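You operate a simulated robot arm through the tools that you are given. There is no shell and no other tool. Be economical: measure what you need, move in short steps, check, and stop when the job is done.

The job below is to be done with a simulated two-armed robot. You get a single attempt, and the scene is never put back.

TASK
Rinse the green funnel and put it in the top drawer.
Fine: Use the green tap. Leave tap and drawer shut. What is to be rubbed or washed off counts as gone when no trace of it is left.
Where things are to end (x, y in the base frame): green funnel within 60 mm of [780, 0].
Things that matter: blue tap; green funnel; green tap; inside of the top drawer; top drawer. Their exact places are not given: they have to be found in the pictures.

The check looks at the end state, three seconds after you hand in, the way a careful person would. Anything else that was tipped, shoved, dropped, spilled or broken makes it a failure.

THE ROBOT
Two 7-joint arms with two-finger parallel grippers on one trunk, on a base that drives. Base frame: it is fixed to the floor where the robot stands at the start and does not move with it; the origin is under the middle of the robot, x ahead of it, y to its left, z up. Units: mm, rad, N and s.
The left shoulder is at the start at [80, 131, 947], the right one opposite. With the tool pointing down near the work surface each hand reaches from about 400 to 860 mm from the robot's upright axis, wherever it stands, measured 20 degrees to its own side. Places, roughly: blue tap [1000, -600, 1100]; green tap [1000, -400, 1100]; inside of the top drawer [800, 0, 600]; top drawer [800, 0, 700]. Payload 1.57 kg a hand.
Tool frame (each hand has its own): the origin (TCP) lies between the finger pads and is the grasp point; the fingertips stand 30 mm ahead of it; z points along the fingers, y is the line along which they close. Largest opening 110 mm; finger width 24, thickness 12; the body of the gripper, 48 by 112 mm, starts 78 mm behind the TCP.
Orientation is that of the tool frame in the base frame, as a unit quaternion [w, x, y, z]. With the fingers straight down and closing along the base's y, the tool's x points along the base's -x, its y along +y and its z along -z.

THE INTERFACE
- The arms move only by the tool move_arm. It takes "left_targets", "right_targets" or both (then of equal length, played together; a hand with none holds still); each is a list of rows, each an object (a shift or turn left out is 0, a gripper value left out holds the last) with "travel": the shift along the tool's x, y, z in cm, a list of three; "delta_rot": the turn, a rotation vector about the tool's x, y, z in rad, a list of three; "gripper": the finger opening in cm, from 0 to 11. In form: [{"travel": [x, y, z], "delta_rot": [ax, ay, az], "gripper": gripper}, ...]. A call has 1 to 20 rows; each row shifts and turns the commanded pose from where the row before left it, along the tool's axes as they then stand. Rows are played at 5 a second. More than 50 mm and 0.15 rad between two rows, or a gripper value outside its range, and nothing of the call is played. Where a pose cannot be reached the arm comes as near as it can. A force on the tool above 90 N (or 10 N above the force at the start of the call, whichever is more), or a blocked arm, ends the call early, and 0.2 s more pass. Each finger travels about 108 mm/s and halts on what it meets, pressing with about 25 N; the grip force reading is that of the motor and also rises with nothing between the fingers. The clock runs only during rows and for 0.2 s after the last one: add rows that do not move to give the fingers time. The reply holds the time, the measured pose of the TCP, the force on the tool along the base axes, the opening and the grip force, in the units named above and with some noise, with the torque about the TCP (base axes, N m) and any sound that the robot's microphone picked up.
- Cameras (640 x 400 px; columns grow to the right, rows downward): "scene" is now at [-50, -29.3, 1429.4]; the picture's right is [-0.31, -0.95, 0.00], its down [-0.46, 0.15, -0.88] and it looks along [0.83, -0.27, -0.48] (base axes); focal length 214 px, centre (320, 200). "left" rides on the left gripper at [70, -16, -141] in its tool frame; the picture's right is [0.23, 0.97, 0.00], its down [-0.86, 0.20, -0.48] and it looks along [-0.47, 0.11, 0.88] (tool axes); focal length 222 px, centre (320, 200). "right" rides on the right gripper at [70, 16, -141] in its tool frame; the picture's right is [-0.23, 0.97, 0.00], its down [-0.86, -0.20, -0.48] and it looks along [-0.47, -0.11, 0.88] (tool axes); focal length 222 px, centre (320, 200).
- get_image(camera): a new picture of that camera. It takes no simulated time.
- steer(legs): drives the robot by 1 to 6 legs, each [ahead, left, turn to the left] in mm, mm and rad, along the robot's own axes; the way and the turn of a leg run together, so that a leg with both is an arc; at most 1500 mm and 3.142 rad a leg. The arms and the cameras ride along, it lands a little off, and it stops where it bumps. It gives what a move gives.
- pan_tilt(pan, tilt): turns the head with the scene camera to pan (to the left, within 1.902 rad either way) and tilt (down, from -0.506 to 1.204), counted from straight ahead of the robot. It gives what a move gives.
- pixel_to_xyz(camera, pixels): for up to 12 pixels [column, row] of the newest picture of that camera ("zoom" is the newest enlarged one), the place [x, y, z] in the base frame of the surface seen there, good to about 3 mm. It takes no simulated time.
- inspect(camera, box): a new picture of the part [left, top, right, bottom] of that camera's present view, enlarged. It takes no simulated time.
- sign_off(): hands the job in; it is judged then, once.

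Go step by step. Measure first, check grasps and placings, and put right what went wrong. The budget is 80 turns and 62 pictures, counting those below and the enlarged ones. Unless the task says otherwise, let go and move clear before handing in, and close with one line.

The tools are called after "Emit:" as name(argument=value, ...) on one line, values as JSON. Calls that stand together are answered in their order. move_arm: Moves the arms, as the interface text tells. Its arguments: {"type":"object","properties":{"left_targets":{"type":"array"},"right_targets":{"type":"array"}},"required":[]} The other tools are called the same way: steer (legs) drives the base; pan_tilt (pan, tilt) turns the head that bears the scene camera; get_image (camera) takes a picture; pixel_to_xyz (camera, pixels) gives the place of the surface under pixels of a picture; inspect (camera, box) takes an enlarged picture of a part of a camera's view; sign_off () hands the job in.

At the start:

```text
t: 0.0
left_ee_pos: [351.8, 40.5, 1409.5]
left_ee_rot: [0.001, 0.0, 1.0, 0.0]
left_ft_force: [-0.1, 0.2, -0.9]
left_moment: [0.0, 0.0, 0.01]
left_finger_gap: 109.9
left_grip_force: 0.1
right_ee_pos: [449.5, -383.1, 1324.2]
right_ee_rot: [0.0, 0.0, 1.0, 0.0]
right_ft_force: [-0.1, -0.1, -0.4]
right_moment: [0.0, 0.06, 0.01]
right_finger_gap: 110.0
right_grip_force: 0.1
robot x, y, heading: [-2.5, -0.9, 0.001]
head pan, tilt: [-0.316, 0.499]
```

scene: 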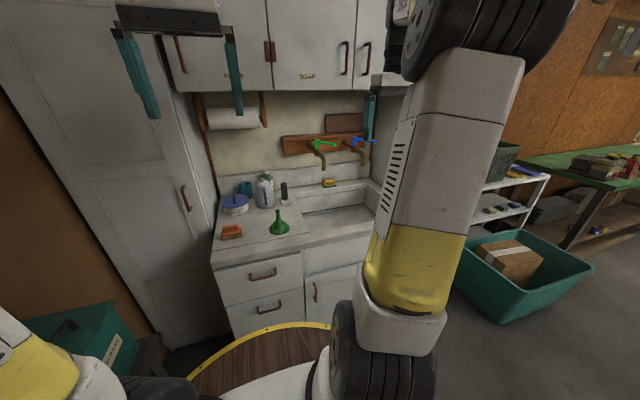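
right: 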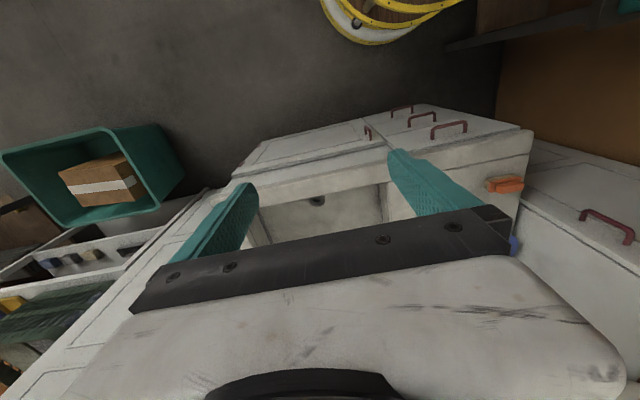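
left: 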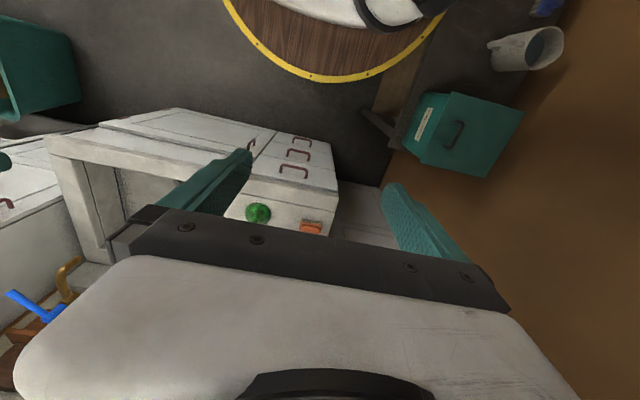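

The scene picture shows the funnel at (279,225), green tap at (322,146), and the top drawer's handle at (263,275). I measure these and enlarge the area.

Emit:
pixel_to_xyz(camera="scene", pixels=[[279, 228], [278, 212], [322, 145], [319, 157], [358, 141], [263, 275], [240, 280], [285, 245], [335, 215], [329, 183], [231, 232], [268, 305]])

Emit:
inspect(camera="scene", box=[200, 80, 400, 205])

Emit:
inspect(camera="scene", box=[200, 190, 400, 315])

```text
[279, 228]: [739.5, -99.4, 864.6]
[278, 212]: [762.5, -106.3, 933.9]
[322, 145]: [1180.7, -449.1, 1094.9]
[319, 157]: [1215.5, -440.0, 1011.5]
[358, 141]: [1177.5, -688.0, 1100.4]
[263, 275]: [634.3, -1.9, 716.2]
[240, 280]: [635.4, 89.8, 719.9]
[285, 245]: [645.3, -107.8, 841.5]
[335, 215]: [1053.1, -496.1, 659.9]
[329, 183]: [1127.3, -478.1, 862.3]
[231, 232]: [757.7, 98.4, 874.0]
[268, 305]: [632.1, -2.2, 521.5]
```

```text
3.20 times, centred on (300, 142) of scene
```

zoom: 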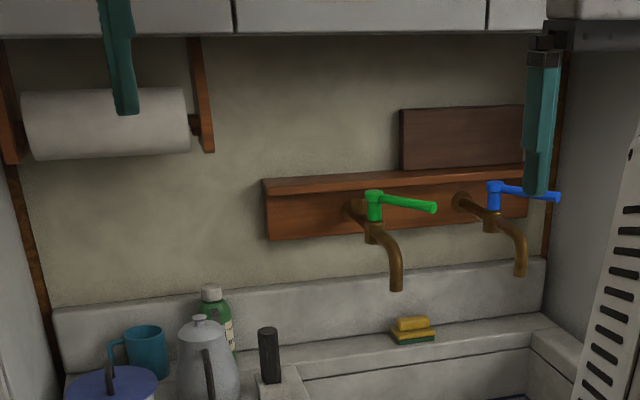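

```text
3.20 times, centred on (300, 252) of scene
```

zoom: 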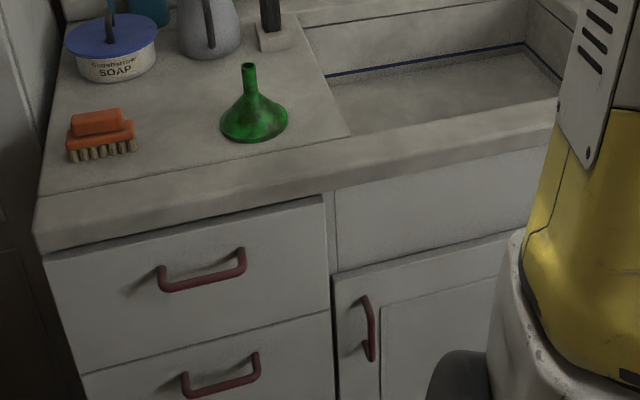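

The tap levers seem to point sideways, and the funnel is stained with dark patches. I enlarge the taps and measure them closely, along with the drawer handle.

Emit:
pixel_to_xyz(camera="zoom", pixels=[[162, 283], [243, 262], [203, 282], [250, 68], [250, 92], [225, 125], [285, 118], [252, 140], [190, 260], [330, 210], [345, 130], [430, 90]])

Emit:
pixel_to_xyz(camera="scene", pixels=[[270, 335], [198, 370], [320, 325]])

Emit:
inspect(camera="scene", box=[290, 120, 386, 180])

```text
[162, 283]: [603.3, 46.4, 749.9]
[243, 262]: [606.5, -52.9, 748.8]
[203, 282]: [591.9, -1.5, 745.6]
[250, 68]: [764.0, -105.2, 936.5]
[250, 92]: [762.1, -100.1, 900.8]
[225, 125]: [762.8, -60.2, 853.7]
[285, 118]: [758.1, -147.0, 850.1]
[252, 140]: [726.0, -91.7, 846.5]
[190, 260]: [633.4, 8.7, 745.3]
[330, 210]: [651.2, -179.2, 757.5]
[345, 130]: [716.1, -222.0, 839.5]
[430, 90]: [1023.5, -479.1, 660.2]
```

```text
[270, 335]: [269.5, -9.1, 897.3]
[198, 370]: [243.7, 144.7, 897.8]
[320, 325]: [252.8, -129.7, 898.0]
```

```text
6.67 times, centred on (338, 150) of scene
```

zoom: 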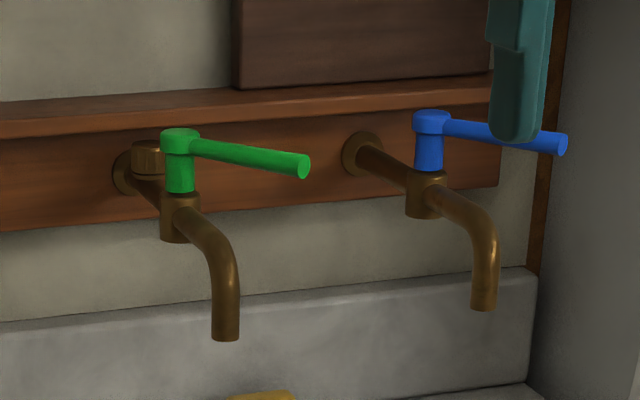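

The lever axis and tip, the spout mouth and a brass knob behind the green tap (145,155) are visible; I measure these.

Emit:
pixel_to_xyz(camera="zoom", pixels=[[180, 140], [210, 147], [250, 156], [290, 163], [303, 167], [225, 330], [215, 235], [180, 225], [145, 150], [138, 165], [432, 120], [563, 145]])

```text
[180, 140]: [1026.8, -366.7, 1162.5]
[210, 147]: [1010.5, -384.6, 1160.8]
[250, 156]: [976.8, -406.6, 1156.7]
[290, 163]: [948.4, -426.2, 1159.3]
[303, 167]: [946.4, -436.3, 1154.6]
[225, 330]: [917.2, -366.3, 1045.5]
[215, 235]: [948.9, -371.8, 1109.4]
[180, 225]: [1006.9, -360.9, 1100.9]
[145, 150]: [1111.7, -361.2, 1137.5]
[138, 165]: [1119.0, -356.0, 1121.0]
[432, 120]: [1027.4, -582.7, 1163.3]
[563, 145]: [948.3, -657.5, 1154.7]
```

The tap pivot is near (1020,-365), lever tip (945,-435,1157), spout mouth (917,-366,1040), funnel stem (764,-105). The left hand will carry the funnel and the right one will work the tap, so I first drive slightly ahead and right.

Emit:
steer(legs=[[60, -130, 0]])

Emit:
pan_tilt(pan=0.0, tilt=0.6)

Emit:
get_image(camera="scene")

```text
t: 1.3
left_ee_pos: [411.2, -88.9, 1409.8]
left_ee_rot: [0.0, -0.001, 1.0, 0.0]
left_ft_force: [0.0, 0.4, -0.5]
left_moment: [-0.05, 0.0, 0.0]
left_finger_gap: 109.7
left_grip_force: 0.1
right_ee_pos: [508.6, -514.5, 1323.5]
right_ee_rot: [0.0, -0.001, 1.0, 0.0]
right_ft_force: [-1.2, -1.2, 0.3]
right_moment: [-0.04, -0.03, -0.02]
right_finger_gap: 110.0
right_grip_force: 0.0
robot x, y, heading: [62.7, -127.8, 0.005]
head pan, tilt: [-0.316, 0.499]
```

```text
t: 2.1
left_ee_pos: [411.2, -88.6, 1410.0]
left_ee_rot: [0.0, 0.0, 1.0, 0.0]
left_ft_force: [0.0, -0.4, -0.4]
left_moment: [0.02, -0.03, -0.01]
left_finger_gap: 109.9
left_grip_force: 0.1
right_ee_pos: [509.9, -512.6, 1323.7]
right_ee_rot: [-0.001, -0.001, 1.0, 0.0]
right_ft_force: [-0.6, -0.9, 0.1]
right_moment: [-0.01, 0.0, 0.0]
right_finger_gap: 110.0
right_grip_force: 0.1
robot x, y, heading: [60.5, -132.4, 0.007]
head pan, tilt: [0.0, 0.6]
```

```text
55 pictures are left
```

scene: 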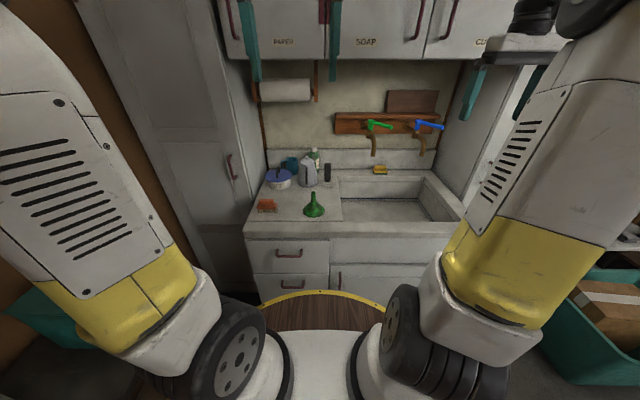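

View is clear; the left hand goes over the funnel stem at (764,-105), stopping about 110 mm above it.

Emit:
move_arm(left_targets=[{"travel": [-2.94, -0.13, 3.0], "gripper": 6}, {"travel": [-2.94, -0.13, 3.0]}, {"travel": [-2.94, -0.13, 3.0]}, {"travel": [-2.94, -0.13, 3.0]}, {"travel": [-2.94, -0.13, 3.0]}, {"travel": [-2.94, -0.13, 3.0]}, {"travel": [-2.94, -0.13, 3.0]}, {"travel": [-2.94, -0.13, 3.0]}, {"travel": [-2.94, -0.13, 3.0]}, {"travel": [-2.94, -0.13, 3.0]}, {"travel": [-2.94, -0.13, 3.0]}, {"travel": [-2.94, -0.13, 3.0]}, {"travel": [0, 0, 0]}])

Emit:
get_image(camera="left")

```text
t: 5.0
left_ee_pos: [766.2, -104.5, 1046.1]
left_ee_rot: [0.0, -0.001, 1.0, 0.0]
left_ft_force: [-0.1, 0.2, 0.3]
left_moment: [0.0, 0.0, -0.04]
left_finger_gap: 60.1
left_grip_force: 0.0
right_ee_pos: [508.4, -512.0, 1323.4]
right_ee_rot: [0.0, -0.001, 1.0, -0.001]
right_ft_force: [-0.6, -0.9, -0.2]
right_moment: [0.01, 0.02, -0.01]
right_finger_gap: 109.8
right_grip_force: 0.1
robot x, y, heading: [58.5, -128.8, -0.002]
head pan, tilt: [0.0, 0.6]
```

```text
54 pictures are left
```

left: 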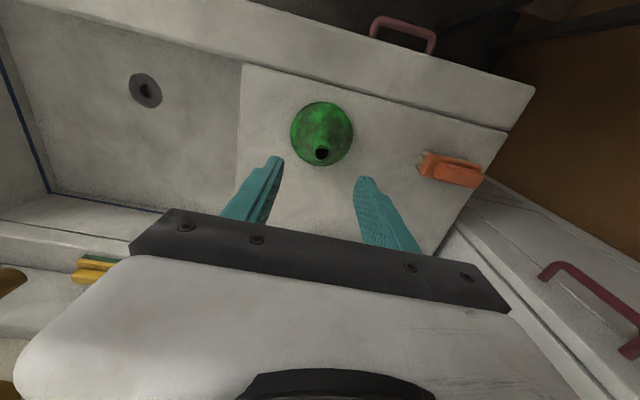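

Emit:
inspect(camera="left", box=[280, 90, 376, 150])

Emit:
pixel_to_xyz(camera="left", pixels=[[321, 152], [313, 151], [329, 152], [321, 142], [292, 140], [352, 136], [320, 102], [321, 120]])

```text
6.67 times, centred on (328, 120) of left
```

zoom: 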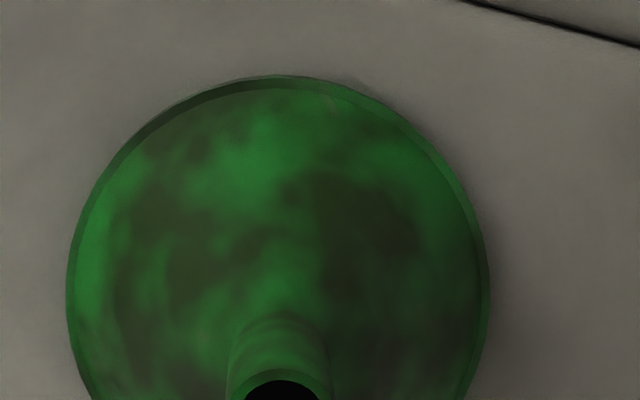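

```text
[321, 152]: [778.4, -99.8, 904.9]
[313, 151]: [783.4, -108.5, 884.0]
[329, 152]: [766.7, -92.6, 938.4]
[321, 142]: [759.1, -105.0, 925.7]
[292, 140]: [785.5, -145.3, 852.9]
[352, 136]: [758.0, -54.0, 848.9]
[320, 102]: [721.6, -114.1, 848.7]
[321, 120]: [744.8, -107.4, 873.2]
```

The stem axis is about (767,-102) and the dirt is on the cone; I descend to TCP z≈922 and close on the stem.

Emit:
move_arm(left_targets=[{"travel": [-0.1, 0.2, 4]}, {"travel": [0, 0, 4]}, {"travel": [0, 0, 2.5]}, {"travel": [0, 0, 1.9]}, {}, {"gripper": 1}, {"gripper": 1}, {}, {}])

Emit:
get_image(camera="left")

```text
t: 7.0
left_ee_pos: [766.7, -100.4, 925.9]
left_ee_rot: [0.0, -0.001, 1.0, 0.0]
left_ft_force: [-0.3, 0.1, 1.1]
left_moment: [0.12, -0.01, 0.01]
left_finger_gap: 18.6
left_grip_force: 24.8
right_ee_pos: [509.1, -512.7, 1323.5]
right_ee_rot: [0.0, -0.001, 1.0, 0.0]
right_ft_force: [-0.1, 0.6, 0.1]
right_moment: [0.01, -0.02, -0.01]
right_finger_gap: 109.9
right_grip_force: 0.0
robot x, y, heading: [58.1, -129.7, 0.004]
head pan, tilt: [0.0, 0.6]
```

```text
52 pictures are left
```

left: 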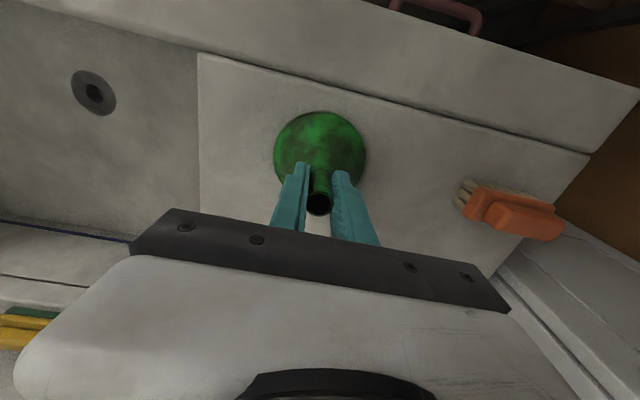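

The funnel's stem is gripped (gap 18.6 mm). I lift and retract it while bringing the right hand inward, then check the tall panel at the sink's right.

Emit:
move_arm(left_targets=[{"travel": [0, 0, -4]}, {"travel": [0, 0, -4]}, {"travel": [2.5, 0, -3]}, {"travel": [2.5, 0, -3]}, {"travel": [3.5, 0, -2]}, {"travel": [3.5, 0, -2]}, {"travel": [4, 0, 0]}, {"travel": [4, 0, 0]}, {"travel": [4, 0, 0]}, {}], right_targets=[{"travel": [0.5, 2, 0]}, {"travel": [0.5, 2, 0]}, {"travel": [0.5, 2, 0]}, {"travel": [0.5, 2, 0]}, {"travel": [0.5, 2, 0]}, {"travel": [0.5, 2, 0]}, {"travel": [0.5, 2, 0]}, {"travel": [0.5, 2, 0]}, {"travel": [0.5, 2, 0], "gripper": 5}, {}])

Emit:
pan_tilt(pan=-0.2, tilt=0.6)

Emit:
get_image(camera="scene")

```text
t: 9.2
left_ee_pos: [525.1, -101.9, 1107.3]
left_ee_rot: [0.0, -0.002, 1.0, -0.001]
left_ft_force: [1.3, -0.2, -0.1]
left_moment: [-0.02, -0.02, 0.0]
left_finger_gap: 17.9
left_grip_force: 25.3
right_ee_pos: [465.6, -334.1, 1323.7]
right_ee_rot: [0.001, -0.001, 1.0, 0.0]
right_ft_force: [-0.1, 0.7, -0.6]
right_moment: [-0.02, -0.02, 0.01]
right_finger_gap: 50.3
right_grip_force: 0.0
robot x, y, heading: [58.5, -133.0, 0.001]
head pan, tilt: [0.0, 0.6]
```

```text
t: 9.9
left_ee_pos: [525.9, -102.6, 1106.8]
left_ee_rot: [0.001, -0.001, 1.0, -0.001]
left_ft_force: [0.1, -0.6, 0.4]
left_moment: [-0.01, -0.01, -0.03]
left_finger_gap: 18.3
left_grip_force: 24.5
right_ee_pos: [465.2, -333.9, 1324.0]
right_ee_rot: [0.001, 0.0, 1.0, 0.001]
right_ft_force: [-0.2, -0.3, 0.7]
right_moment: [0.02, 0.0, -0.02]
right_finger_gap: 50.3
right_grip_force: 0.0
robot x, y, heading: [61.1, -129.8, -0.001]
head pan, tilt: [-0.201, 0.6]
```

```text
51 pictures are left
```

scene: 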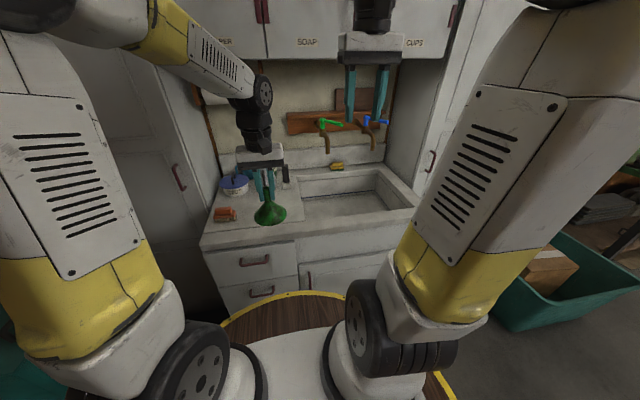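

The funnel hangs in the left hand at (268,212). I measure the tall right cabinet and sink edges before driving in.

Emit:
pixel_to_xyz(camera="scene", pixels=[[432, 160], [400, 110], [430, 90], [412, 212], [378, 170], [345, 205], [400, 250], [360, 300], [370, 232], [265, 40], [300, 50], [520, 235]])

```text
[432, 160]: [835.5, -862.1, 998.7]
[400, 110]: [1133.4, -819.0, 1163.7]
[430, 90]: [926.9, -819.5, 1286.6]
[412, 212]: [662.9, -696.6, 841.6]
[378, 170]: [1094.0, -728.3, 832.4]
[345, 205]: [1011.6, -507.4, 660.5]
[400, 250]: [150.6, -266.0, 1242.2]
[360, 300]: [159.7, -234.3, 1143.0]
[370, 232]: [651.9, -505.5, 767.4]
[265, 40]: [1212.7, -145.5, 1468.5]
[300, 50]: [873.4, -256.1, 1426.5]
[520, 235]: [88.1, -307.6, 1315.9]
```

The tall cabinet side is at y≈-819, the upper cabinets reach down to z≈1425 at x≥873. I drive to about (300,-420), first sideways and then ahead.

Emit:
steer(legs=[[0, -290, 0], [240, 0, 0]])

Emit:
pan_tilt(pan=0.1, tilt=0.5)

Emit:
get_image(camera="scene")

```text
t: 13.3
left_ee_pos: [760.4, -401.3, 1107.2]
left_ee_rot: [0.0, -0.001, 1.0, 0.0]
left_ft_force: [0.2, -0.7, 0.3]
left_moment: [-0.03, -0.01, -0.01]
left_finger_gap: 18.0
left_grip_force: 24.8
right_ee_pos: [700.1, -631.2, 1324.5]
right_ee_rot: [0.0, -0.001, 1.0, 0.001]
right_ft_force: [-0.6, 0.5, 0.0]
right_moment: [-0.04, 0.0, 0.01]
right_finger_gap: 50.0
right_grip_force: 0.1
robot x, y, heading: [293.1, -427.7, -0.004]
head pan, tilt: [-0.201, 0.6]
```

```text
t: 14.1
left_ee_pos: [760.3, -399.8, 1107.2]
left_ee_rot: [0.0, -0.001, 1.0, 0.001]
left_ft_force: [0.0, -0.5, 0.4]
left_moment: [-0.02, 0.03, -0.02]
left_finger_gap: 17.8
left_grip_force: 24.7
right_ee_pos: [701.4, -631.9, 1323.5]
right_ee_rot: [0.0, -0.001, 1.0, 0.0]
right_ft_force: [0.0, 0.6, -0.5]
right_moment: [0.01, 0.03, 0.0]
right_finger_gap: 50.0
right_grip_force: 0.2
robot x, y, heading: [292.3, -426.8, -0.001]
head pan, tilt: [0.099, 0.499]
```

```text
50 pictures are left
```

scene: 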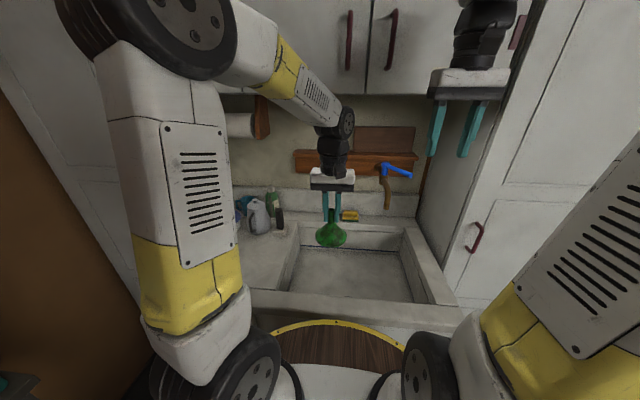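

At (331,235) the funnel hangs over the sink. I swing the left hand so the tool points forward (funnel mouth to the wall) at its present place, while the right hand stays.

Emit:
move_arm(left_targets=[{"delta_rot": [0, -0.1428, 0]}, {"delta_rot": [0, -0.1428, 0]}, {"delta_rot": [0, -0.1428, 0]}, {"delta_rot": [0, -0.1428, 0]}, {"delta_rot": [0, -0.1428, 0]}, {"delta_rot": [0, -0.1428, 0]}, {"delta_rot": [0, -0.1428, 0]}, {"delta_rot": [0, -0.1428, 0]}, {"delta_rot": [0, -0.1428, 0]}, {"delta_rot": [0, -0.1428, 0]}, {"delta_rot": [0, -0.1428, 0]}, {}, {}])

Emit:
get_image(camera="scene")

```text
t: 16.9
left_ee_pos: [831.8, -458.5, 1150.0]
left_ee_rot: [0.707, 0.0, 0.707, 0.0]
left_ft_force: [-1.0, -0.2, 0.7]
left_moment: [0.0, 0.01, -0.02]
left_finger_gap: 17.6
left_grip_force: 24.5
left hand out of reach, approached as far as the arm can: row 7, 8, 9, 10, 11
right_ee_pos: [700.1, -632.0, 1323.3]
right_ee_rot: [0.0, -0.002, 1.0, -0.001]
right_ft_force: [0.7, -0.2, -0.5]
right_moment: [0.03, 0.04, -0.01]
right_finger_gap: 50.3
right_grip_force: 0.2
robot x, y, heading: [294.9, -429.8, 0.005]
head pan, tilt: [0.099, 0.499]
```

```text
49 pictures are left
```

scene: 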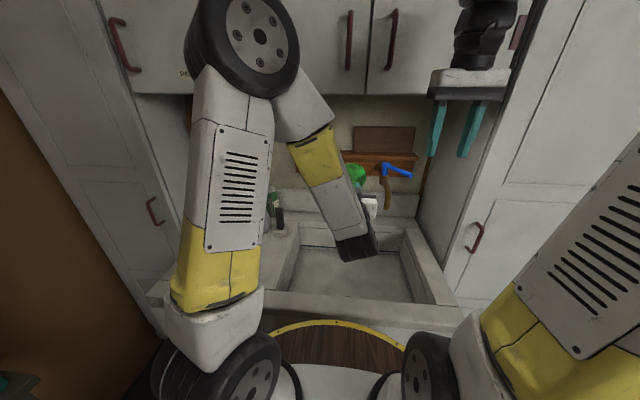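

The hand was pushed out to (832,-458,1150) because it is too close to the trunk for this posture, and the funnel is near the lever. I back the robot off by 150 mm.

Emit:
steer(legs=[[-150, 0, 0]])

```text
t: 18.3
left_ee_pos: [676.5, -458.5, 1149.2]
left_ee_rot: [0.706, 0.001, 0.708, -0.001]
left_ft_force: [-0.2, -0.2, -0.4]
left_moment: [0.05, 0.0, -0.03]
left_finger_gap: 18.0
left_grip_force: 24.9
right_ee_pos: [543.0, -633.5, 1324.1]
right_ee_rot: [0.0, 0.001, 1.0, 0.0]
right_ft_force: [0.8, 0.4, 0.3]
right_moment: [0.0, 0.05, 0.01]
right_finger_gap: 49.9
right_grip_force: 0.0
robot x, y, heading: [140.2, -427.0, -0.004]
head pan, tilt: [0.099, 0.499]
```

Now I move the left hand forward and down in a few rows and read where it goes.

Emit:
move_arm(left_targets=[{"travel": [2, 0, 3.5]}, {"travel": [2, 0, 3.5]}, {"travel": [2, 0, 3.5]}, {"travel": [2, 0, 3.5]}, {}])

```text
t: 19.5
left_ee_pos: [816.8, -459.6, 1071.2]
left_ee_rot: [0.707, 0.0, 0.707, 0.0]
left_ft_force: [0.1, 0.3, -0.7]
left_moment: [0.0, 0.03, 0.0]
left_finger_gap: 17.8
left_grip_force: 25.0
right_ee_pos: [543.5, -632.1, 1324.1]
right_ee_rot: [0.0, 0.001, 1.0, 0.0]
right_ft_force: [0.5, -0.2, -0.2]
right_moment: [-0.02, 0.03, -0.01]
right_finger_gap: 50.0
right_grip_force: 0.1
robot x, y, heading: [136.8, -431.0, -0.001]
head pan, tilt: [0.099, 0.499]
```

Motion is faithful now. I bring the funnel under the spout: TCP to about (858,-366,950).

Emit:
move_arm(left_targets=[{"travel": [4, 1, 0]}, {"travel": [4, 2, 0]}, {"travel": [4, 2, 0]}, {"travel": [0.1, 2.2, 2]}, {"travel": [0, 2.2, 2.1]}, {}, {}])

Emit:
get_image(camera="scene")

Emit:
get_image(camera="left")

```text
t: 21.1
left_ee_pos: [853.1, -391.0, 954.6]
left_ee_rot: [0.706, -0.004, 0.708, 0.008]
left_ft_force: [-0.4, -0.2, -1.1]
left_moment: [0.01, 0.06, 0.01]
left_finger_gap: 17.6
left_grip_force: 25.3
left hand out of reach, approached as far as the arm can: row 4, 5
right_ee_pos: [542.2, -633.4, 1324.3]
right_ee_rot: [0.0, 0.0, 1.0, 0.001]
right_ft_force: [-0.3, -0.7, 0.3]
right_moment: [0.01, 0.04, -0.01]
right_finger_gap: 50.2
right_grip_force: 0.0
robot x, y, heading: [138.1, -430.0, -0.002]
head pan, tilt: [0.099, 0.499]
```

```text
48 pictures are left
```

scene: 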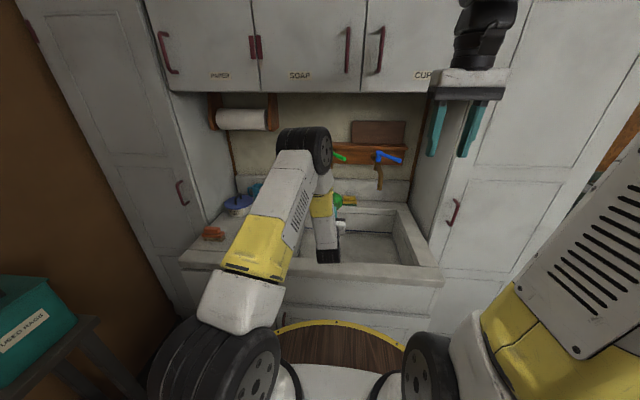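

```text
47 pictures are left
```

left: 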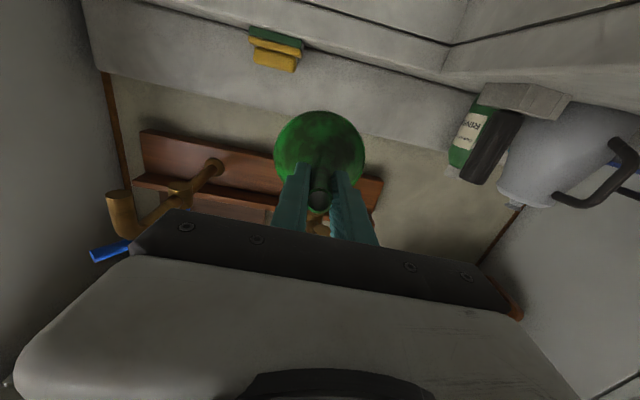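

The left arm is folded with its elbow high near the tap at (310,150), which crowds the lever. I measure how close before re-posing.

Emit:
pixel_to_xyz(camera="scene", pixels=[[303, 135], [322, 150], [285, 200], [322, 205], [328, 250], [340, 158], [352, 205], [240, 205], [340, 200]])

```text
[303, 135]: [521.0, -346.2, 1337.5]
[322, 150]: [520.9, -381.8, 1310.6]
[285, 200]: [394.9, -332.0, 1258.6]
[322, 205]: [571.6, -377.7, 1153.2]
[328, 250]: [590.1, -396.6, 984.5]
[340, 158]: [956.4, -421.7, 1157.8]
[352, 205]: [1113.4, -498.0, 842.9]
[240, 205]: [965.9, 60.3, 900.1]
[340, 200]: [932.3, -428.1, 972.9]
```

The elbow is clear of the tap, but the wrist is at its limit. I yaw the left tool 45° to the right so the wrist comes out to the left, then shift beneath the spout.

Emit:
move_arm(left_targets=[{"delta_rot": [0.131, 0, 0]}, {"delta_rot": [0.131, 0, 0]}, {"delta_rot": [0.131, 0, 0]}, {"delta_rot": [0.131, 0, 0]}, {"delta_rot": [0.131, 0, 0]}, {"delta_rot": [0.131, 0, 0]}, {"travel": [0, 3.1, -1.5]}, {"travel": [0, 3.2, -1.5]}, {}, {}])

Emit:
get_image(camera="scene")

```text
t: 23.3
left_ee_pos: [818.9, -370.4, 961.2]
left_ee_rot: [0.704, -0.01, 0.71, 0.017]
left_ft_force: [-0.2, -0.1, -0.5]
left_moment: [0.01, 0.05, 0.0]
left_finger_gap: 17.8
left_grip_force: 25.3
left hand out of reach, approached as far as the arm can: row 1, 2, 3, 4, 5, 6, 7, 8
right_ee_pos: [544.0, -632.9, 1324.2]
right_ee_rot: [0.0, 0.001, 1.0, 0.0]
right_ft_force: [-0.8, -0.5, -0.4]
right_moment: [-0.04, -0.02, -0.04]
right_finger_gap: 50.2
right_grip_force: 0.0
robot x, y, heading: [139.2, -426.9, 0.002]
head pan, tilt: [0.099, 0.499]
```

```text
46 pictures are left
```

scene: 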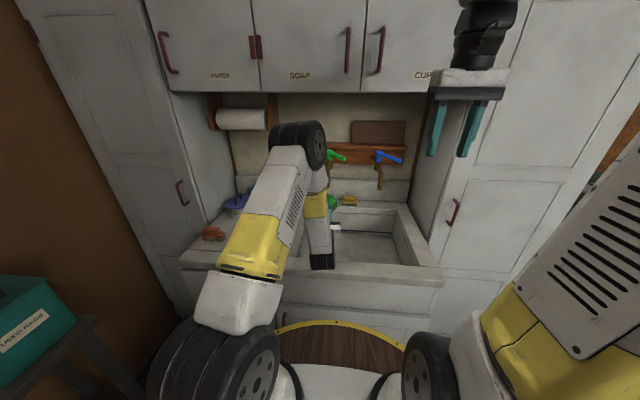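

A wrist joint is at its limit with the forearm vertical. I back the robot another 120 mm so the arm can stretch, then extend the hand forward.

Emit:
steer(legs=[[-120, 0, 0]])

Emit:
move_arm(left_targets=[{"travel": [0, 0, 4]}, {"travel": [0, 0, 4]}, {"travel": [0, 0, 4]}, {"travel": [0, 0, 4]}, {}, {}])

Emit:
get_image(camera="scene")

```text
t: 24.5
left_ee_pos: [697.4, -370.0, 961.5]
left_ee_rot: [0.704, -0.009, 0.71, 0.017]
left_ft_force: [-0.1, -0.5, -0.2]
left_moment: [0.0, 0.01, -0.01]
left_finger_gap: 17.5
left_grip_force: 25.0
right_ee_pos: [422.2, -632.7, 1324.6]
right_ee_rot: [0.001, 0.001, 1.0, 0.0]
right_ft_force: [-0.1, 0.9, 0.3]
right_moment: [0.03, 0.02, 0.0]
right_finger_gap: 50.0
right_grip_force: 0.1
robot x, y, heading: [19.1, -425.7, 0.004]
head pan, tilt: [0.099, 0.499]
```

```text
t: 25.9
left_ee_pos: [856.8, -371.1, 962.1]
left_ee_rot: [0.704, -0.014, 0.71, 0.021]
left_ft_force: [0.5, 0.9, -1.1]
left_moment: [0.0, 0.04, -0.03]
left_finger_gap: 17.8
left_grip_force: 25.1
left hand out of reach, approached as far as the arm can: row 2
right_ee_pos: [423.1, -632.7, 1325.1]
right_ee_rot: [0.0, 0.0, 1.0, 0.001]
right_ft_force: [-0.7, 0.6, 0.2]
right_moment: [-0.01, 0.01, -0.02]
right_finger_gap: 49.7
right_grip_force: 0.0
robot x, y, heading: [17.2, -431.2, 0.002]
head pan, tilt: [0.099, 0.499]
```

```text
45 pictures are left
```

scene: 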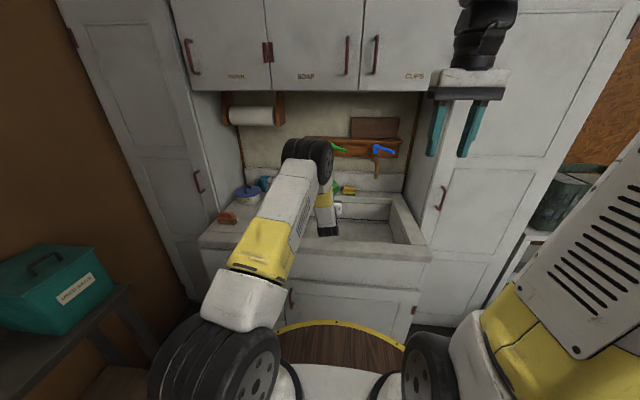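

The funnel now sits under the spout region at (857,-371,962). Next I orient the right hand: yaw 0.75 to align with the lever and pitch 0.8 forward.

Emit:
move_arm(right_targets=[{"delta_rot": [0, 0, -0.15], "gripper": 6}, {"delta_rot": [0, 0, -0.15]}, {"delta_rot": [0, 0, -0.15]}, {"delta_rot": [0, 0, -0.15]}, {"delta_rot": [0, 0, -0.15]}, {"delta_rot": [0, -0.1333, 0], "travel": [-2.5, 0, 2.5]}, {"delta_rot": [0, -0.1333, 0], "travel": [-2.5, 0, 2.5]}, {"delta_rot": [0, -0.1333, 0], "travel": [-2.5, 0, 2.5]}, {"delta_rot": [0, -0.1333, 0]}, {"delta_rot": [0, -0.1333, 0]}, {"delta_rot": [0, -0.1333, 0]}, {}])

```text
t: 28.5
left_ee_pos: [856.4, -370.7, 962.9]
left_ee_rot: [0.704, -0.014, 0.71, 0.021]
left_ft_force: [0.0, 1.0, -1.4]
left_moment: [0.03, 0.05, -0.01]
left_finger_gap: 17.7
left_grip_force: 25.2
right_ee_pos: [484.7, -575.4, 1259.9]
right_ee_rot: [0.363, -0.336, 0.857, 0.143]
right_ft_force: [-0.9, 0.1, -0.6]
right_moment: [-0.03, 0.02, 0.02]
right_finger_gap: 60.2
right_grip_force: 0.0
robot x, y, heading: [22.2, -426.7, -0.001]
head pan, tilt: [0.099, 0.499]
```

Orientation is right (tool z ≈ (0.53,0.49,-0.70)). Now I move to the pre-pose about 110 mm back from the lever.

Emit:
move_arm(right_targets=[{"travel": [-2.49, -2.11, 2.89]}, {"travel": [-2.49, -2.11, 2.89]}, {"travel": [-2.49, -2.11, 2.89]}, {"travel": [-2.49, -2.11, 2.89]}, {"travel": [-2.49, -2.11, 2.89]}, {"travel": [-2.49, -2.11, 2.89]}, {"travel": [-2.49, -2.11, 2.89]}, {"travel": [-2.49, -2.11, 2.89]}, {"travel": [-2.49, -2.11, 2.89]}, {"travel": [-2.49, -2.11, 2.89]}, {}])

Emit:
get_image(camera="right")

Emit:
get_image(camera="scene")

```text
t: 30.9
left_ee_pos: [857.6, -371.3, 962.1]
left_ee_rot: [0.704, -0.014, 0.71, 0.022]
left_ft_force: [-0.1, -0.5, -0.1]
left_moment: [0.0, 0.01, -0.02]
left_finger_gap: 17.7
left_grip_force: 24.9
right_ee_pos: [900.9, -470.8, 1232.8]
right_ee_rot: [0.361, -0.336, 0.858, 0.142]
right_ft_force: [0.4, -0.3, 0.6]
right_moment: [0.0, 0.0, -0.03]
right_finger_gap: 60.4
right_grip_force: 0.1
right hand out of reach, approached as far as the arm can: row 10
robot x, y, heading: [19.2, -427.5, 0.005]
head pan, tilt: [0.099, 0.499]
```

```text
44 pictures are left
```

right: 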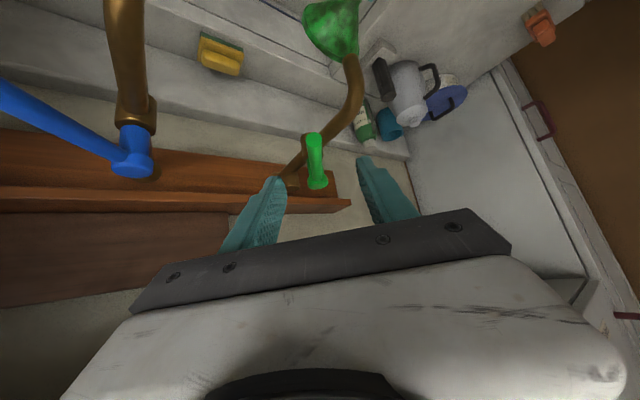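

```text
43 pictures are left
```

scene: 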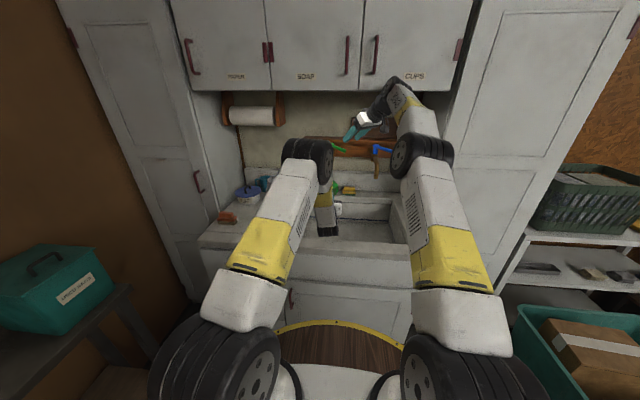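

The lever end (315,185) lies between the fingers, but the right arm is at full reach. I retract both hands a little and drive 70 mm ahead.

Emit:
move_arm(left_targets=[{"travel": [0, 0, -3.5]}, {"travel": [0, 0, -3.5]}, {}], right_targets=[{"travel": [3, 0, -3]}, {"travel": [3, 0, -3]}, {}])

Emit:
steer(legs=[[70, 0, 0]])

Emit:
get_image(camera="right")

Emit:
pixel_to_xyz(camera="right", pixels=[[317, 185], [315, 160], [320, 150], [350, 90], [335, 30]])

```text
t: 31.7
left_ee_pos: [788.3, -372.3, 963.0]
left_ee_rot: [0.704, -0.011, 0.71, 0.019]
left_ft_force: [-0.2, 0.1, 0.1]
left_moment: [0.03, 0.02, 0.02]
left_finger_gap: 17.6
left_grip_force: 24.8
right_ee_pos: [837.7, -526.4, 1231.2]
right_ee_rot: [0.362, -0.337, 0.858, 0.142]
right_ft_force: [-0.8, 0.1, 0.8]
right_moment: [-0.05, -0.02, 0.03]
right_finger_gap: 60.1
right_grip_force: 0.1
robot x, y, heading: [15.9, -429.9, -0.005]
head pan, tilt: [0.099, 0.499]
```

```text
t: 32.7
left_ee_pos: [856.1, -372.2, 961.6]
left_ee_rot: [0.704, -0.012, 0.71, 0.021]
left_ft_force: [0.6, -0.2, -0.3]
left_moment: [0.01, 0.01, 0.02]
left_finger_gap: 18.0
left_grip_force: 24.9
right_ee_pos: [907.0, -525.1, 1231.8]
right_ee_rot: [0.362, -0.336, 0.858, 0.142]
right_ft_force: [-0.1, -0.1, -0.1]
right_moment: [0.01, -0.02, 0.0]
right_finger_gap: 59.9
right_grip_force: 0.0
robot x, y, heading: [83.2, -427.0, -0.0]
head pan, tilt: [0.099, 0.499]
```

```text
42 pictures are left
```

right: 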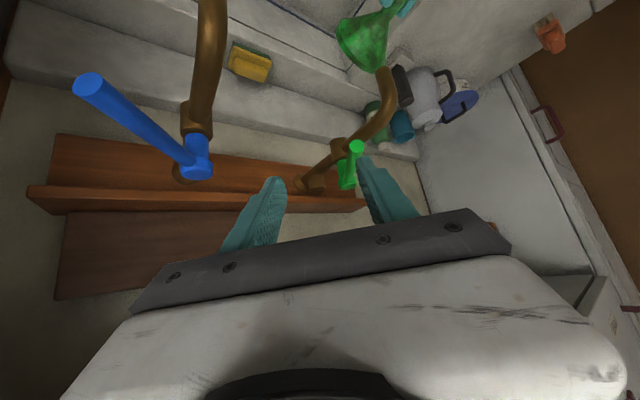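

```text
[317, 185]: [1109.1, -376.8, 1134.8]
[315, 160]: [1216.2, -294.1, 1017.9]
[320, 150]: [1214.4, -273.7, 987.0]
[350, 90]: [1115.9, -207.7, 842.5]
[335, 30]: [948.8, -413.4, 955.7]
```

The lever now appears at (354,148) to (347,183); I measure it and the spout end near the funnel.

Emit:
pixel_to_xyz(camera="right", pixels=[[356, 147], [352, 160], [348, 175], [347, 184], [380, 75], [384, 90], [365, 45], [345, 45]])

```text
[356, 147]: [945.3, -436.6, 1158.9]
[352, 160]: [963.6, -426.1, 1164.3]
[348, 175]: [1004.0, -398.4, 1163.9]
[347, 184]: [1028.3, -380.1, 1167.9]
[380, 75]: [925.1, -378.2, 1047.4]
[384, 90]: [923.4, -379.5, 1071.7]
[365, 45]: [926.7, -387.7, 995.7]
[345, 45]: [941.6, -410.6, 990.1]
```

Lever runs from (945,-437) to (1004,-398) at z≈1160. I align, then advance so that the fingers straddle it 25 mm from its tip.

Emit:
move_arm(right_targets=[{"travel": [-1.5, 2, 1.5]}, {"travel": [-1.4, 1.9, 1.8]}, {"travel": [0, 0, 3]}, {"travel": [0, 0, 3]}, {"travel": [0, 0, 2]}, {"travel": [0, 0, 2]}, {}])

Emit:
get_image(camera="right")

```text
t: 34.3
left_ee_pos: [857.9, -374.2, 962.1]
left_ee_rot: [0.704, -0.012, 0.71, 0.021]
left_ft_force: [0.1, 0.0, -0.7]
left_moment: [-0.01, 0.02, 0.0]
left_finger_gap: 17.6
left_grip_force: 24.5
right_ee_pos: [965.2, -415.6, 1158.6]
right_ee_rot: [0.363, -0.337, 0.857, 0.142]
right_ft_force: [-0.2, 0.3, 0.5]
right_moment: [-0.01, 0.01, -0.02]
right_finger_gap: 60.2
right_grip_force: 0.0
robot x, y, heading: [84.8, -427.4, -0.002]
head pan, tilt: [0.099, 0.499]
```

```text
41 pictures are left
```

right: 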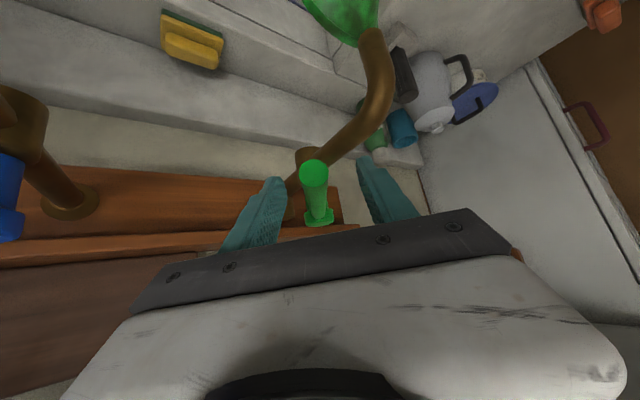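

The lever is between the fingers. I close on it gently.

Emit:
move_arm(right_targets=[{"gripper": 3}, {"gripper": 1}, {}, {}])

```text
t: 35.3
left_ee_pos: [857.7, -372.2, 961.2]
left_ee_rot: [0.704, -0.013, 0.71, 0.022]
left_ft_force: [-0.6, -0.6, -0.3]
left_moment: [0.01, 0.04, -0.03]
left_finger_gap: 17.8
left_grip_force: 24.8
right_ee_pos: [967.8, -418.3, 1157.9]
right_ee_rot: [0.364, -0.335, 0.858, 0.142]
right_ft_force: [13.2, -7.4, -0.2]
right_moment: [0.17, -0.4, -1.53]
right_finger_gap: 20.5
right_grip_force: 34.1
robot x, y, heading: [88.1, -425.7, -0.002]
head pan, tilt: [0.099, 0.499]
```

Gripped (gap 20.5 mm). I try a small turn (0.2 rad) clockwise seen from above, lever toward the robot, and watch the force.

Emit:
move_arm(right_targets=[{"travel": [-0.03, 0.76, 0.03], "delta_rot": [0.0717, 0, 0.0697]}, {"travel": [-0.03, 0.76, 0.03], "delta_rot": [0.0717, 0, 0.0697]}, {}])

Emit:
get_image(camera="right")

```text
t: 36.1
left_ee_pos: [857.8, -372.9, 962.3]
left_ee_rot: [0.704, -0.011, 0.71, 0.019]
left_ft_force: [-0.6, -0.2, -1.0]
left_moment: [-0.01, 0.01, -0.02]
left_finger_gap: 17.6
left_grip_force: 24.6
right_ee_pos: [958.8, -406.1, 1158.6]
right_ee_rot: [0.374, -0.249, 0.887, 0.105]
right_ft_force: [28.4, -1.7, -1.2]
right_moment: [-0.1, 0.08, -1.29]
right_finger_gap: 19.8
right_grip_force: 33.6
robot x, y, heading: [89.2, -429.3, -0.004]
head pan, tilt: [0.099, 0.499]
```

```text
40 pictures are left
```

right: 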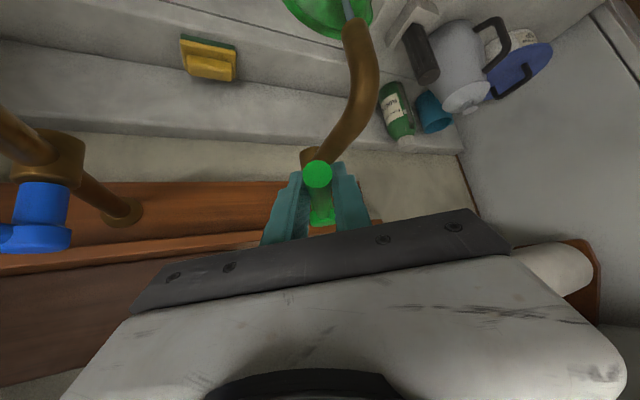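

The lever followed, and a pale thread appears between spout and funnel at (350,12). I enlarge it.

Emit:
inspect(camera="right", box=[270, 0, 430, 100])

```text
4.00 times, centred on (350, 50) of right
```

zoom: 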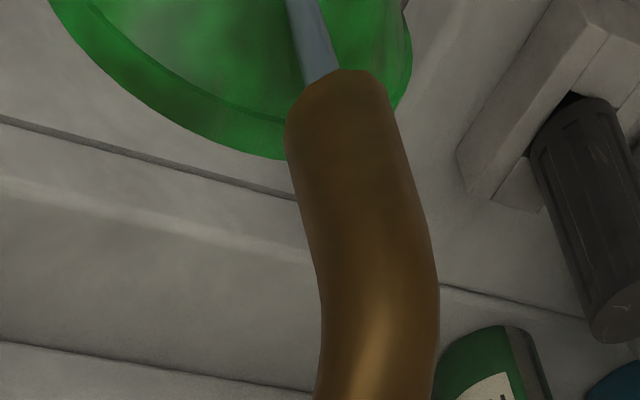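

Water is running onto the cone. I roll the left hand about the funnel axis in one direction to expose other sides.

Emit:
move_arm(left_targets=[{}, {}, {"delta_rot": [0, 0, 0.14]}, {"delta_rot": [0, 0, 0.14]}, {"delta_rot": [0, 0, 0.14]}, {"delta_rot": [0, 0, 0.14]}, {"delta_rot": [0, 0, 0.14]}, {"delta_rot": [0, 0, 0.14]}, {"delta_rot": [0, 0, 0.14]}, {"delta_rot": [0, 0, 0.14]}, {"delta_rot": [0, 0, 0.14]}, {"delta_rot": [0, 0, 0.14]}, {"delta_rot": [0, 0, 0.14]}, {}])

Emit:
get_image(camera="left")

```text
t: 39.1
left_ee_pos: [858.1, -371.9, 961.7]
left_ee_rot: [0.49, 0.486, 0.518, 0.505]
left_ft_force: [0.0, 0.0, -0.3]
left_moment: [-0.01, 0.04, 0.0]
left_finger_gap: 17.3
left_grip_force: 25.1
right_ee_pos: [958.0, -406.0, 1159.0]
right_ee_rot: [0.375, -0.249, 0.887, 0.105]
right_ft_force: [28.1, -3.4, -4.1]
right_moment: [0.0, -0.05, -1.27]
right_finger_gap: 19.3
right_grip_force: 33.7
robot x, y, heading: [88.4, -427.0, 0.0]
head pan, tilt: [0.099, 0.499]
```

```text
38 pictures are left
```

left: 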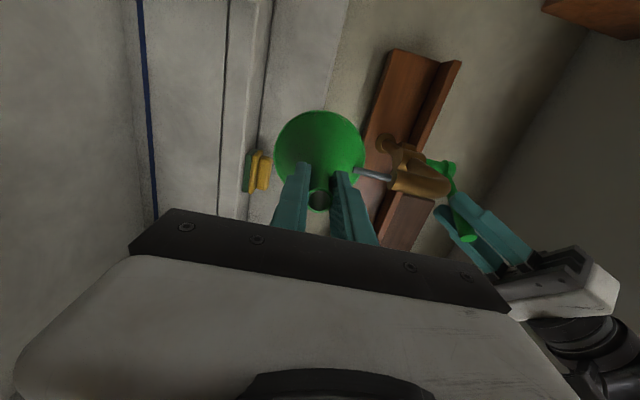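

The roll worked and the cone looks cleaner at (320,150). I enlarge to look for remaining dirt.

Emit:
inspect(camera="left", box=[256, 100, 384, 220])

```text
3.33 times, centred on (320, 160) of left
```

zoom: 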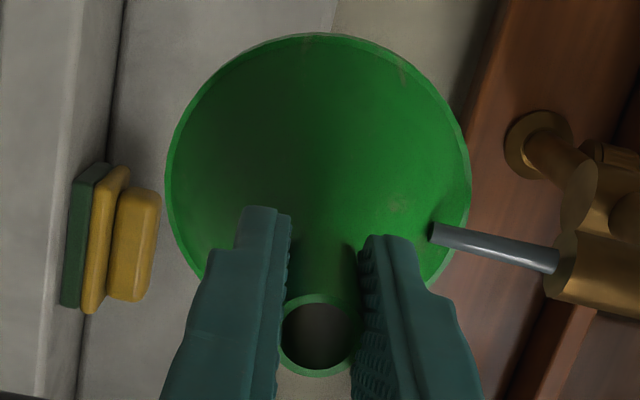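

Nearly clean; faint traces remain at (400,205) and (405,75). I keep rinsing while rolling back and beyond to the other side.

Emit:
move_arm(left_targets=[{}, {"delta_rot": [0, 0, -0.15], "travel": [0, 0, 0.5]}, {"delta_rot": [0, 0, -0.15]}, {"delta_rot": [0, 0, -0.15]}, {"delta_rot": [0, 0, -0.15], "travel": [0, 0, -1.5]}, {"delta_rot": [0, 0, -0.15]}, {"delta_rot": [0, 0, -0.15]}, {"delta_rot": [0, 0, -0.15], "travel": [0, 0, 1.5]}, {"delta_rot": [0, 0, -0.15]}, {"delta_rot": [0, 0, -0.15]}, {"delta_rot": [0, 0, -0.15], "travel": [0, 0, -1.5]}, {"delta_rot": [0, 0, -0.15]}, {"delta_rot": [0, 0, -0.15]}, {"delta_rot": [0, 0, -0.15], "travel": [0, 0, 1.5]}, {"delta_rot": [0, 0, -0.15]}, {"delta_rot": [0, 0, -0.15]}, {"delta_rot": [0, 0, -0.15]}, {"delta_rot": [0, 0, -0.15]}, {"delta_rot": [0, 0, -0.15]}, {}])

Emit:
inspect(camera="left", box=[256, 100, 384, 220])

Emit:
inspect(camera="right", box=[240, 0, 440, 120])

```text
t: 43.3
left_ee_pos: [862.3, -493.2, 1108.0]
left_ee_rot: [0.593, -0.406, 0.597, -0.355]
left_ft_force: [-0.6, 0.4, -1.3]
left_moment: [-0.02, 0.02, 0.0]
left_finger_gap: 17.8
left_grip_force: 24.7
left hand out of reach, approached as far as the arm can: row 12, 13, 14, 15, 16, 17, 18, 19
right_ee_pos: [958.3, -406.6, 1158.7]
right_ee_rot: [0.375, -0.248, 0.887, 0.105]
right_ft_force: [19.5, -6.1, -3.4]
right_moment: [-0.09, 0.08, -1.24]
right_finger_gap: 19.3
right_grip_force: 33.1
robot x, y, heading: [85.4, -429.0, 0.001]
head pan, tilt: [0.099, 0.499]
```

```text
3.33 times, centred on (320, 160) of left
```

zoom: 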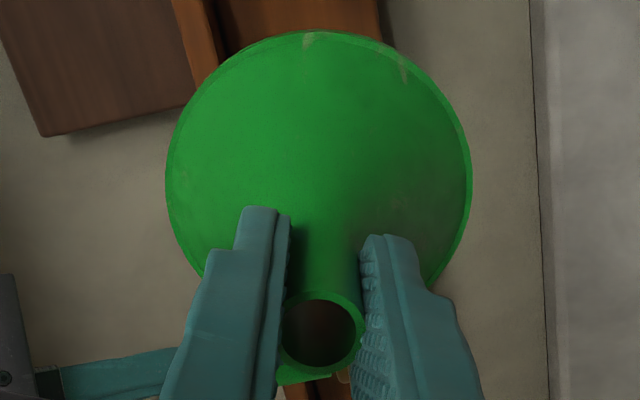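

```text
3.20 times, centred on (340, 60) of right
```

zoom: 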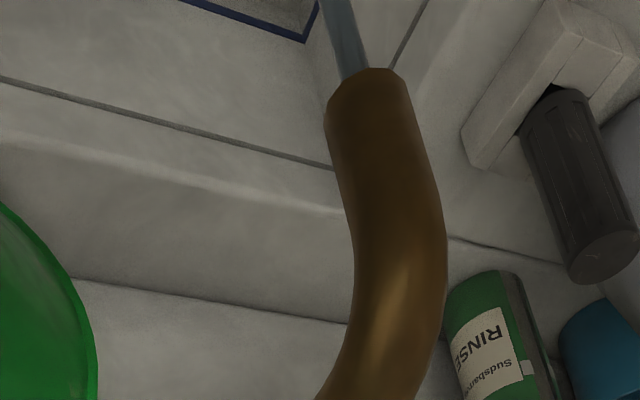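

The hand drifted to (862,-493,1108) when the roll hit a limit; nothing was touched. I retreat, roll back, and return to the stream more carefully.

Emit:
move_arm(left_targets=[{"travel": [0, 0, -4]}, {"travel": [0, 0, -4]}, {"delta_rot": [0, 0, 0.1425]}, {"delta_rot": [0, 0, 0.1425]}, {"delta_rot": [0, 0, 0.1425]}, {"delta_rot": [0, 0, 0.1425]}, {"delta_rot": [0, 0, 0.1425]}, {"delta_rot": [0, 0, 0.1425]}, {"delta_rot": [0, 0, 0.1425]}, {"delta_rot": [0, 0, 0.1425]}, {}])

```text
t: 45.7
left_ee_pos: [783.0, -499.7, 1123.3]
left_ee_rot: [0.704, -0.019, 0.71, 0.015]
left_ft_force: [0.1, -0.3, 0.4]
left_moment: [-0.04, 0.03, 0.0]
left_finger_gap: 17.6
left_grip_force: 25.3
left hand out of reach, approached as far as the arm can: row 1
right_ee_pos: [958.8, -405.8, 1159.9]
right_ee_rot: [0.375, -0.248, 0.887, 0.105]
right_ft_force: [16.6, -8.5, -5.3]
right_moment: [-0.1, 0.07, -1.34]
right_finger_gap: 19.5
right_grip_force: 33.4
robot x, y, heading: [84.5, -428.8, 0.003]
head pan, tilt: [0.099, 0.499]
```

Now back down and left to x≈783 in front of the stream, then forward beneath it.

Emit:
move_arm(left_targets=[{"travel": [4, 0.5, 0]}, {"travel": [4, 1.5, 0]}, {"travel": [4, 2.5, 0]}, {"travel": [4, 2.5, 0]}, {"travel": [0, 3, 0]}, {"travel": [0, 2.8, 0]}, {"travel": [0, 0, 3.7]}, {"travel": [0, 0, 3.7]}, {}])

Emit:
inspect(camera="left", box=[256, 100, 384, 220])

Emit:
get_image(camera="right")

```text
t: 47.7
left_ee_pos: [848.7, -371.2, 961.2]
left_ee_rot: [0.703, -0.022, 0.71, 0.017]
left_ft_force: [0.6, -0.3, -0.5]
left_moment: [-0.01, -0.01, 0.0]
left_finger_gap: 17.5
left_grip_force: 24.5
right_ee_pos: [957.2, -407.1, 1159.0]
right_ee_rot: [0.375, -0.249, 0.887, 0.106]
right_ft_force: [13.5, -9.8, -5.9]
right_moment: [-0.17, 0.28, -1.32]
right_finger_gap: 19.1
right_grip_force: 33.7
robot x, y, heading: [85.7, -425.0, 0.005]
head pan, tilt: [0.099, 0.499]
```

```text
3.33 times, centred on (320, 160) of left
```

zoom: 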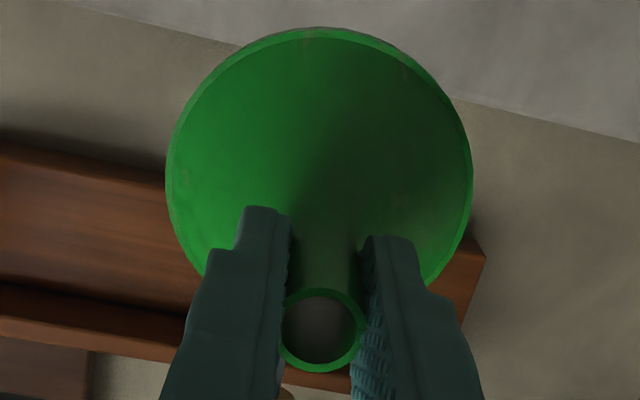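

```text
33 pictures are left
```

right: 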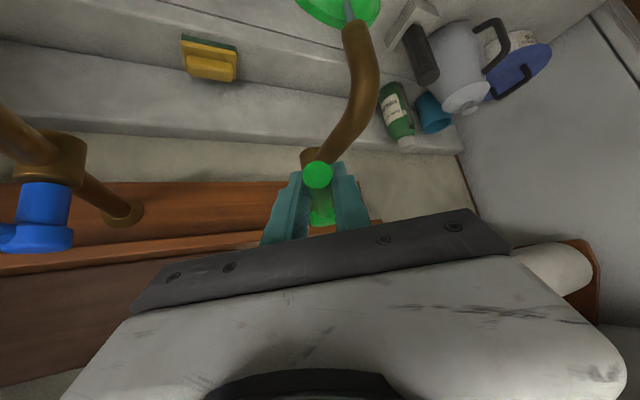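

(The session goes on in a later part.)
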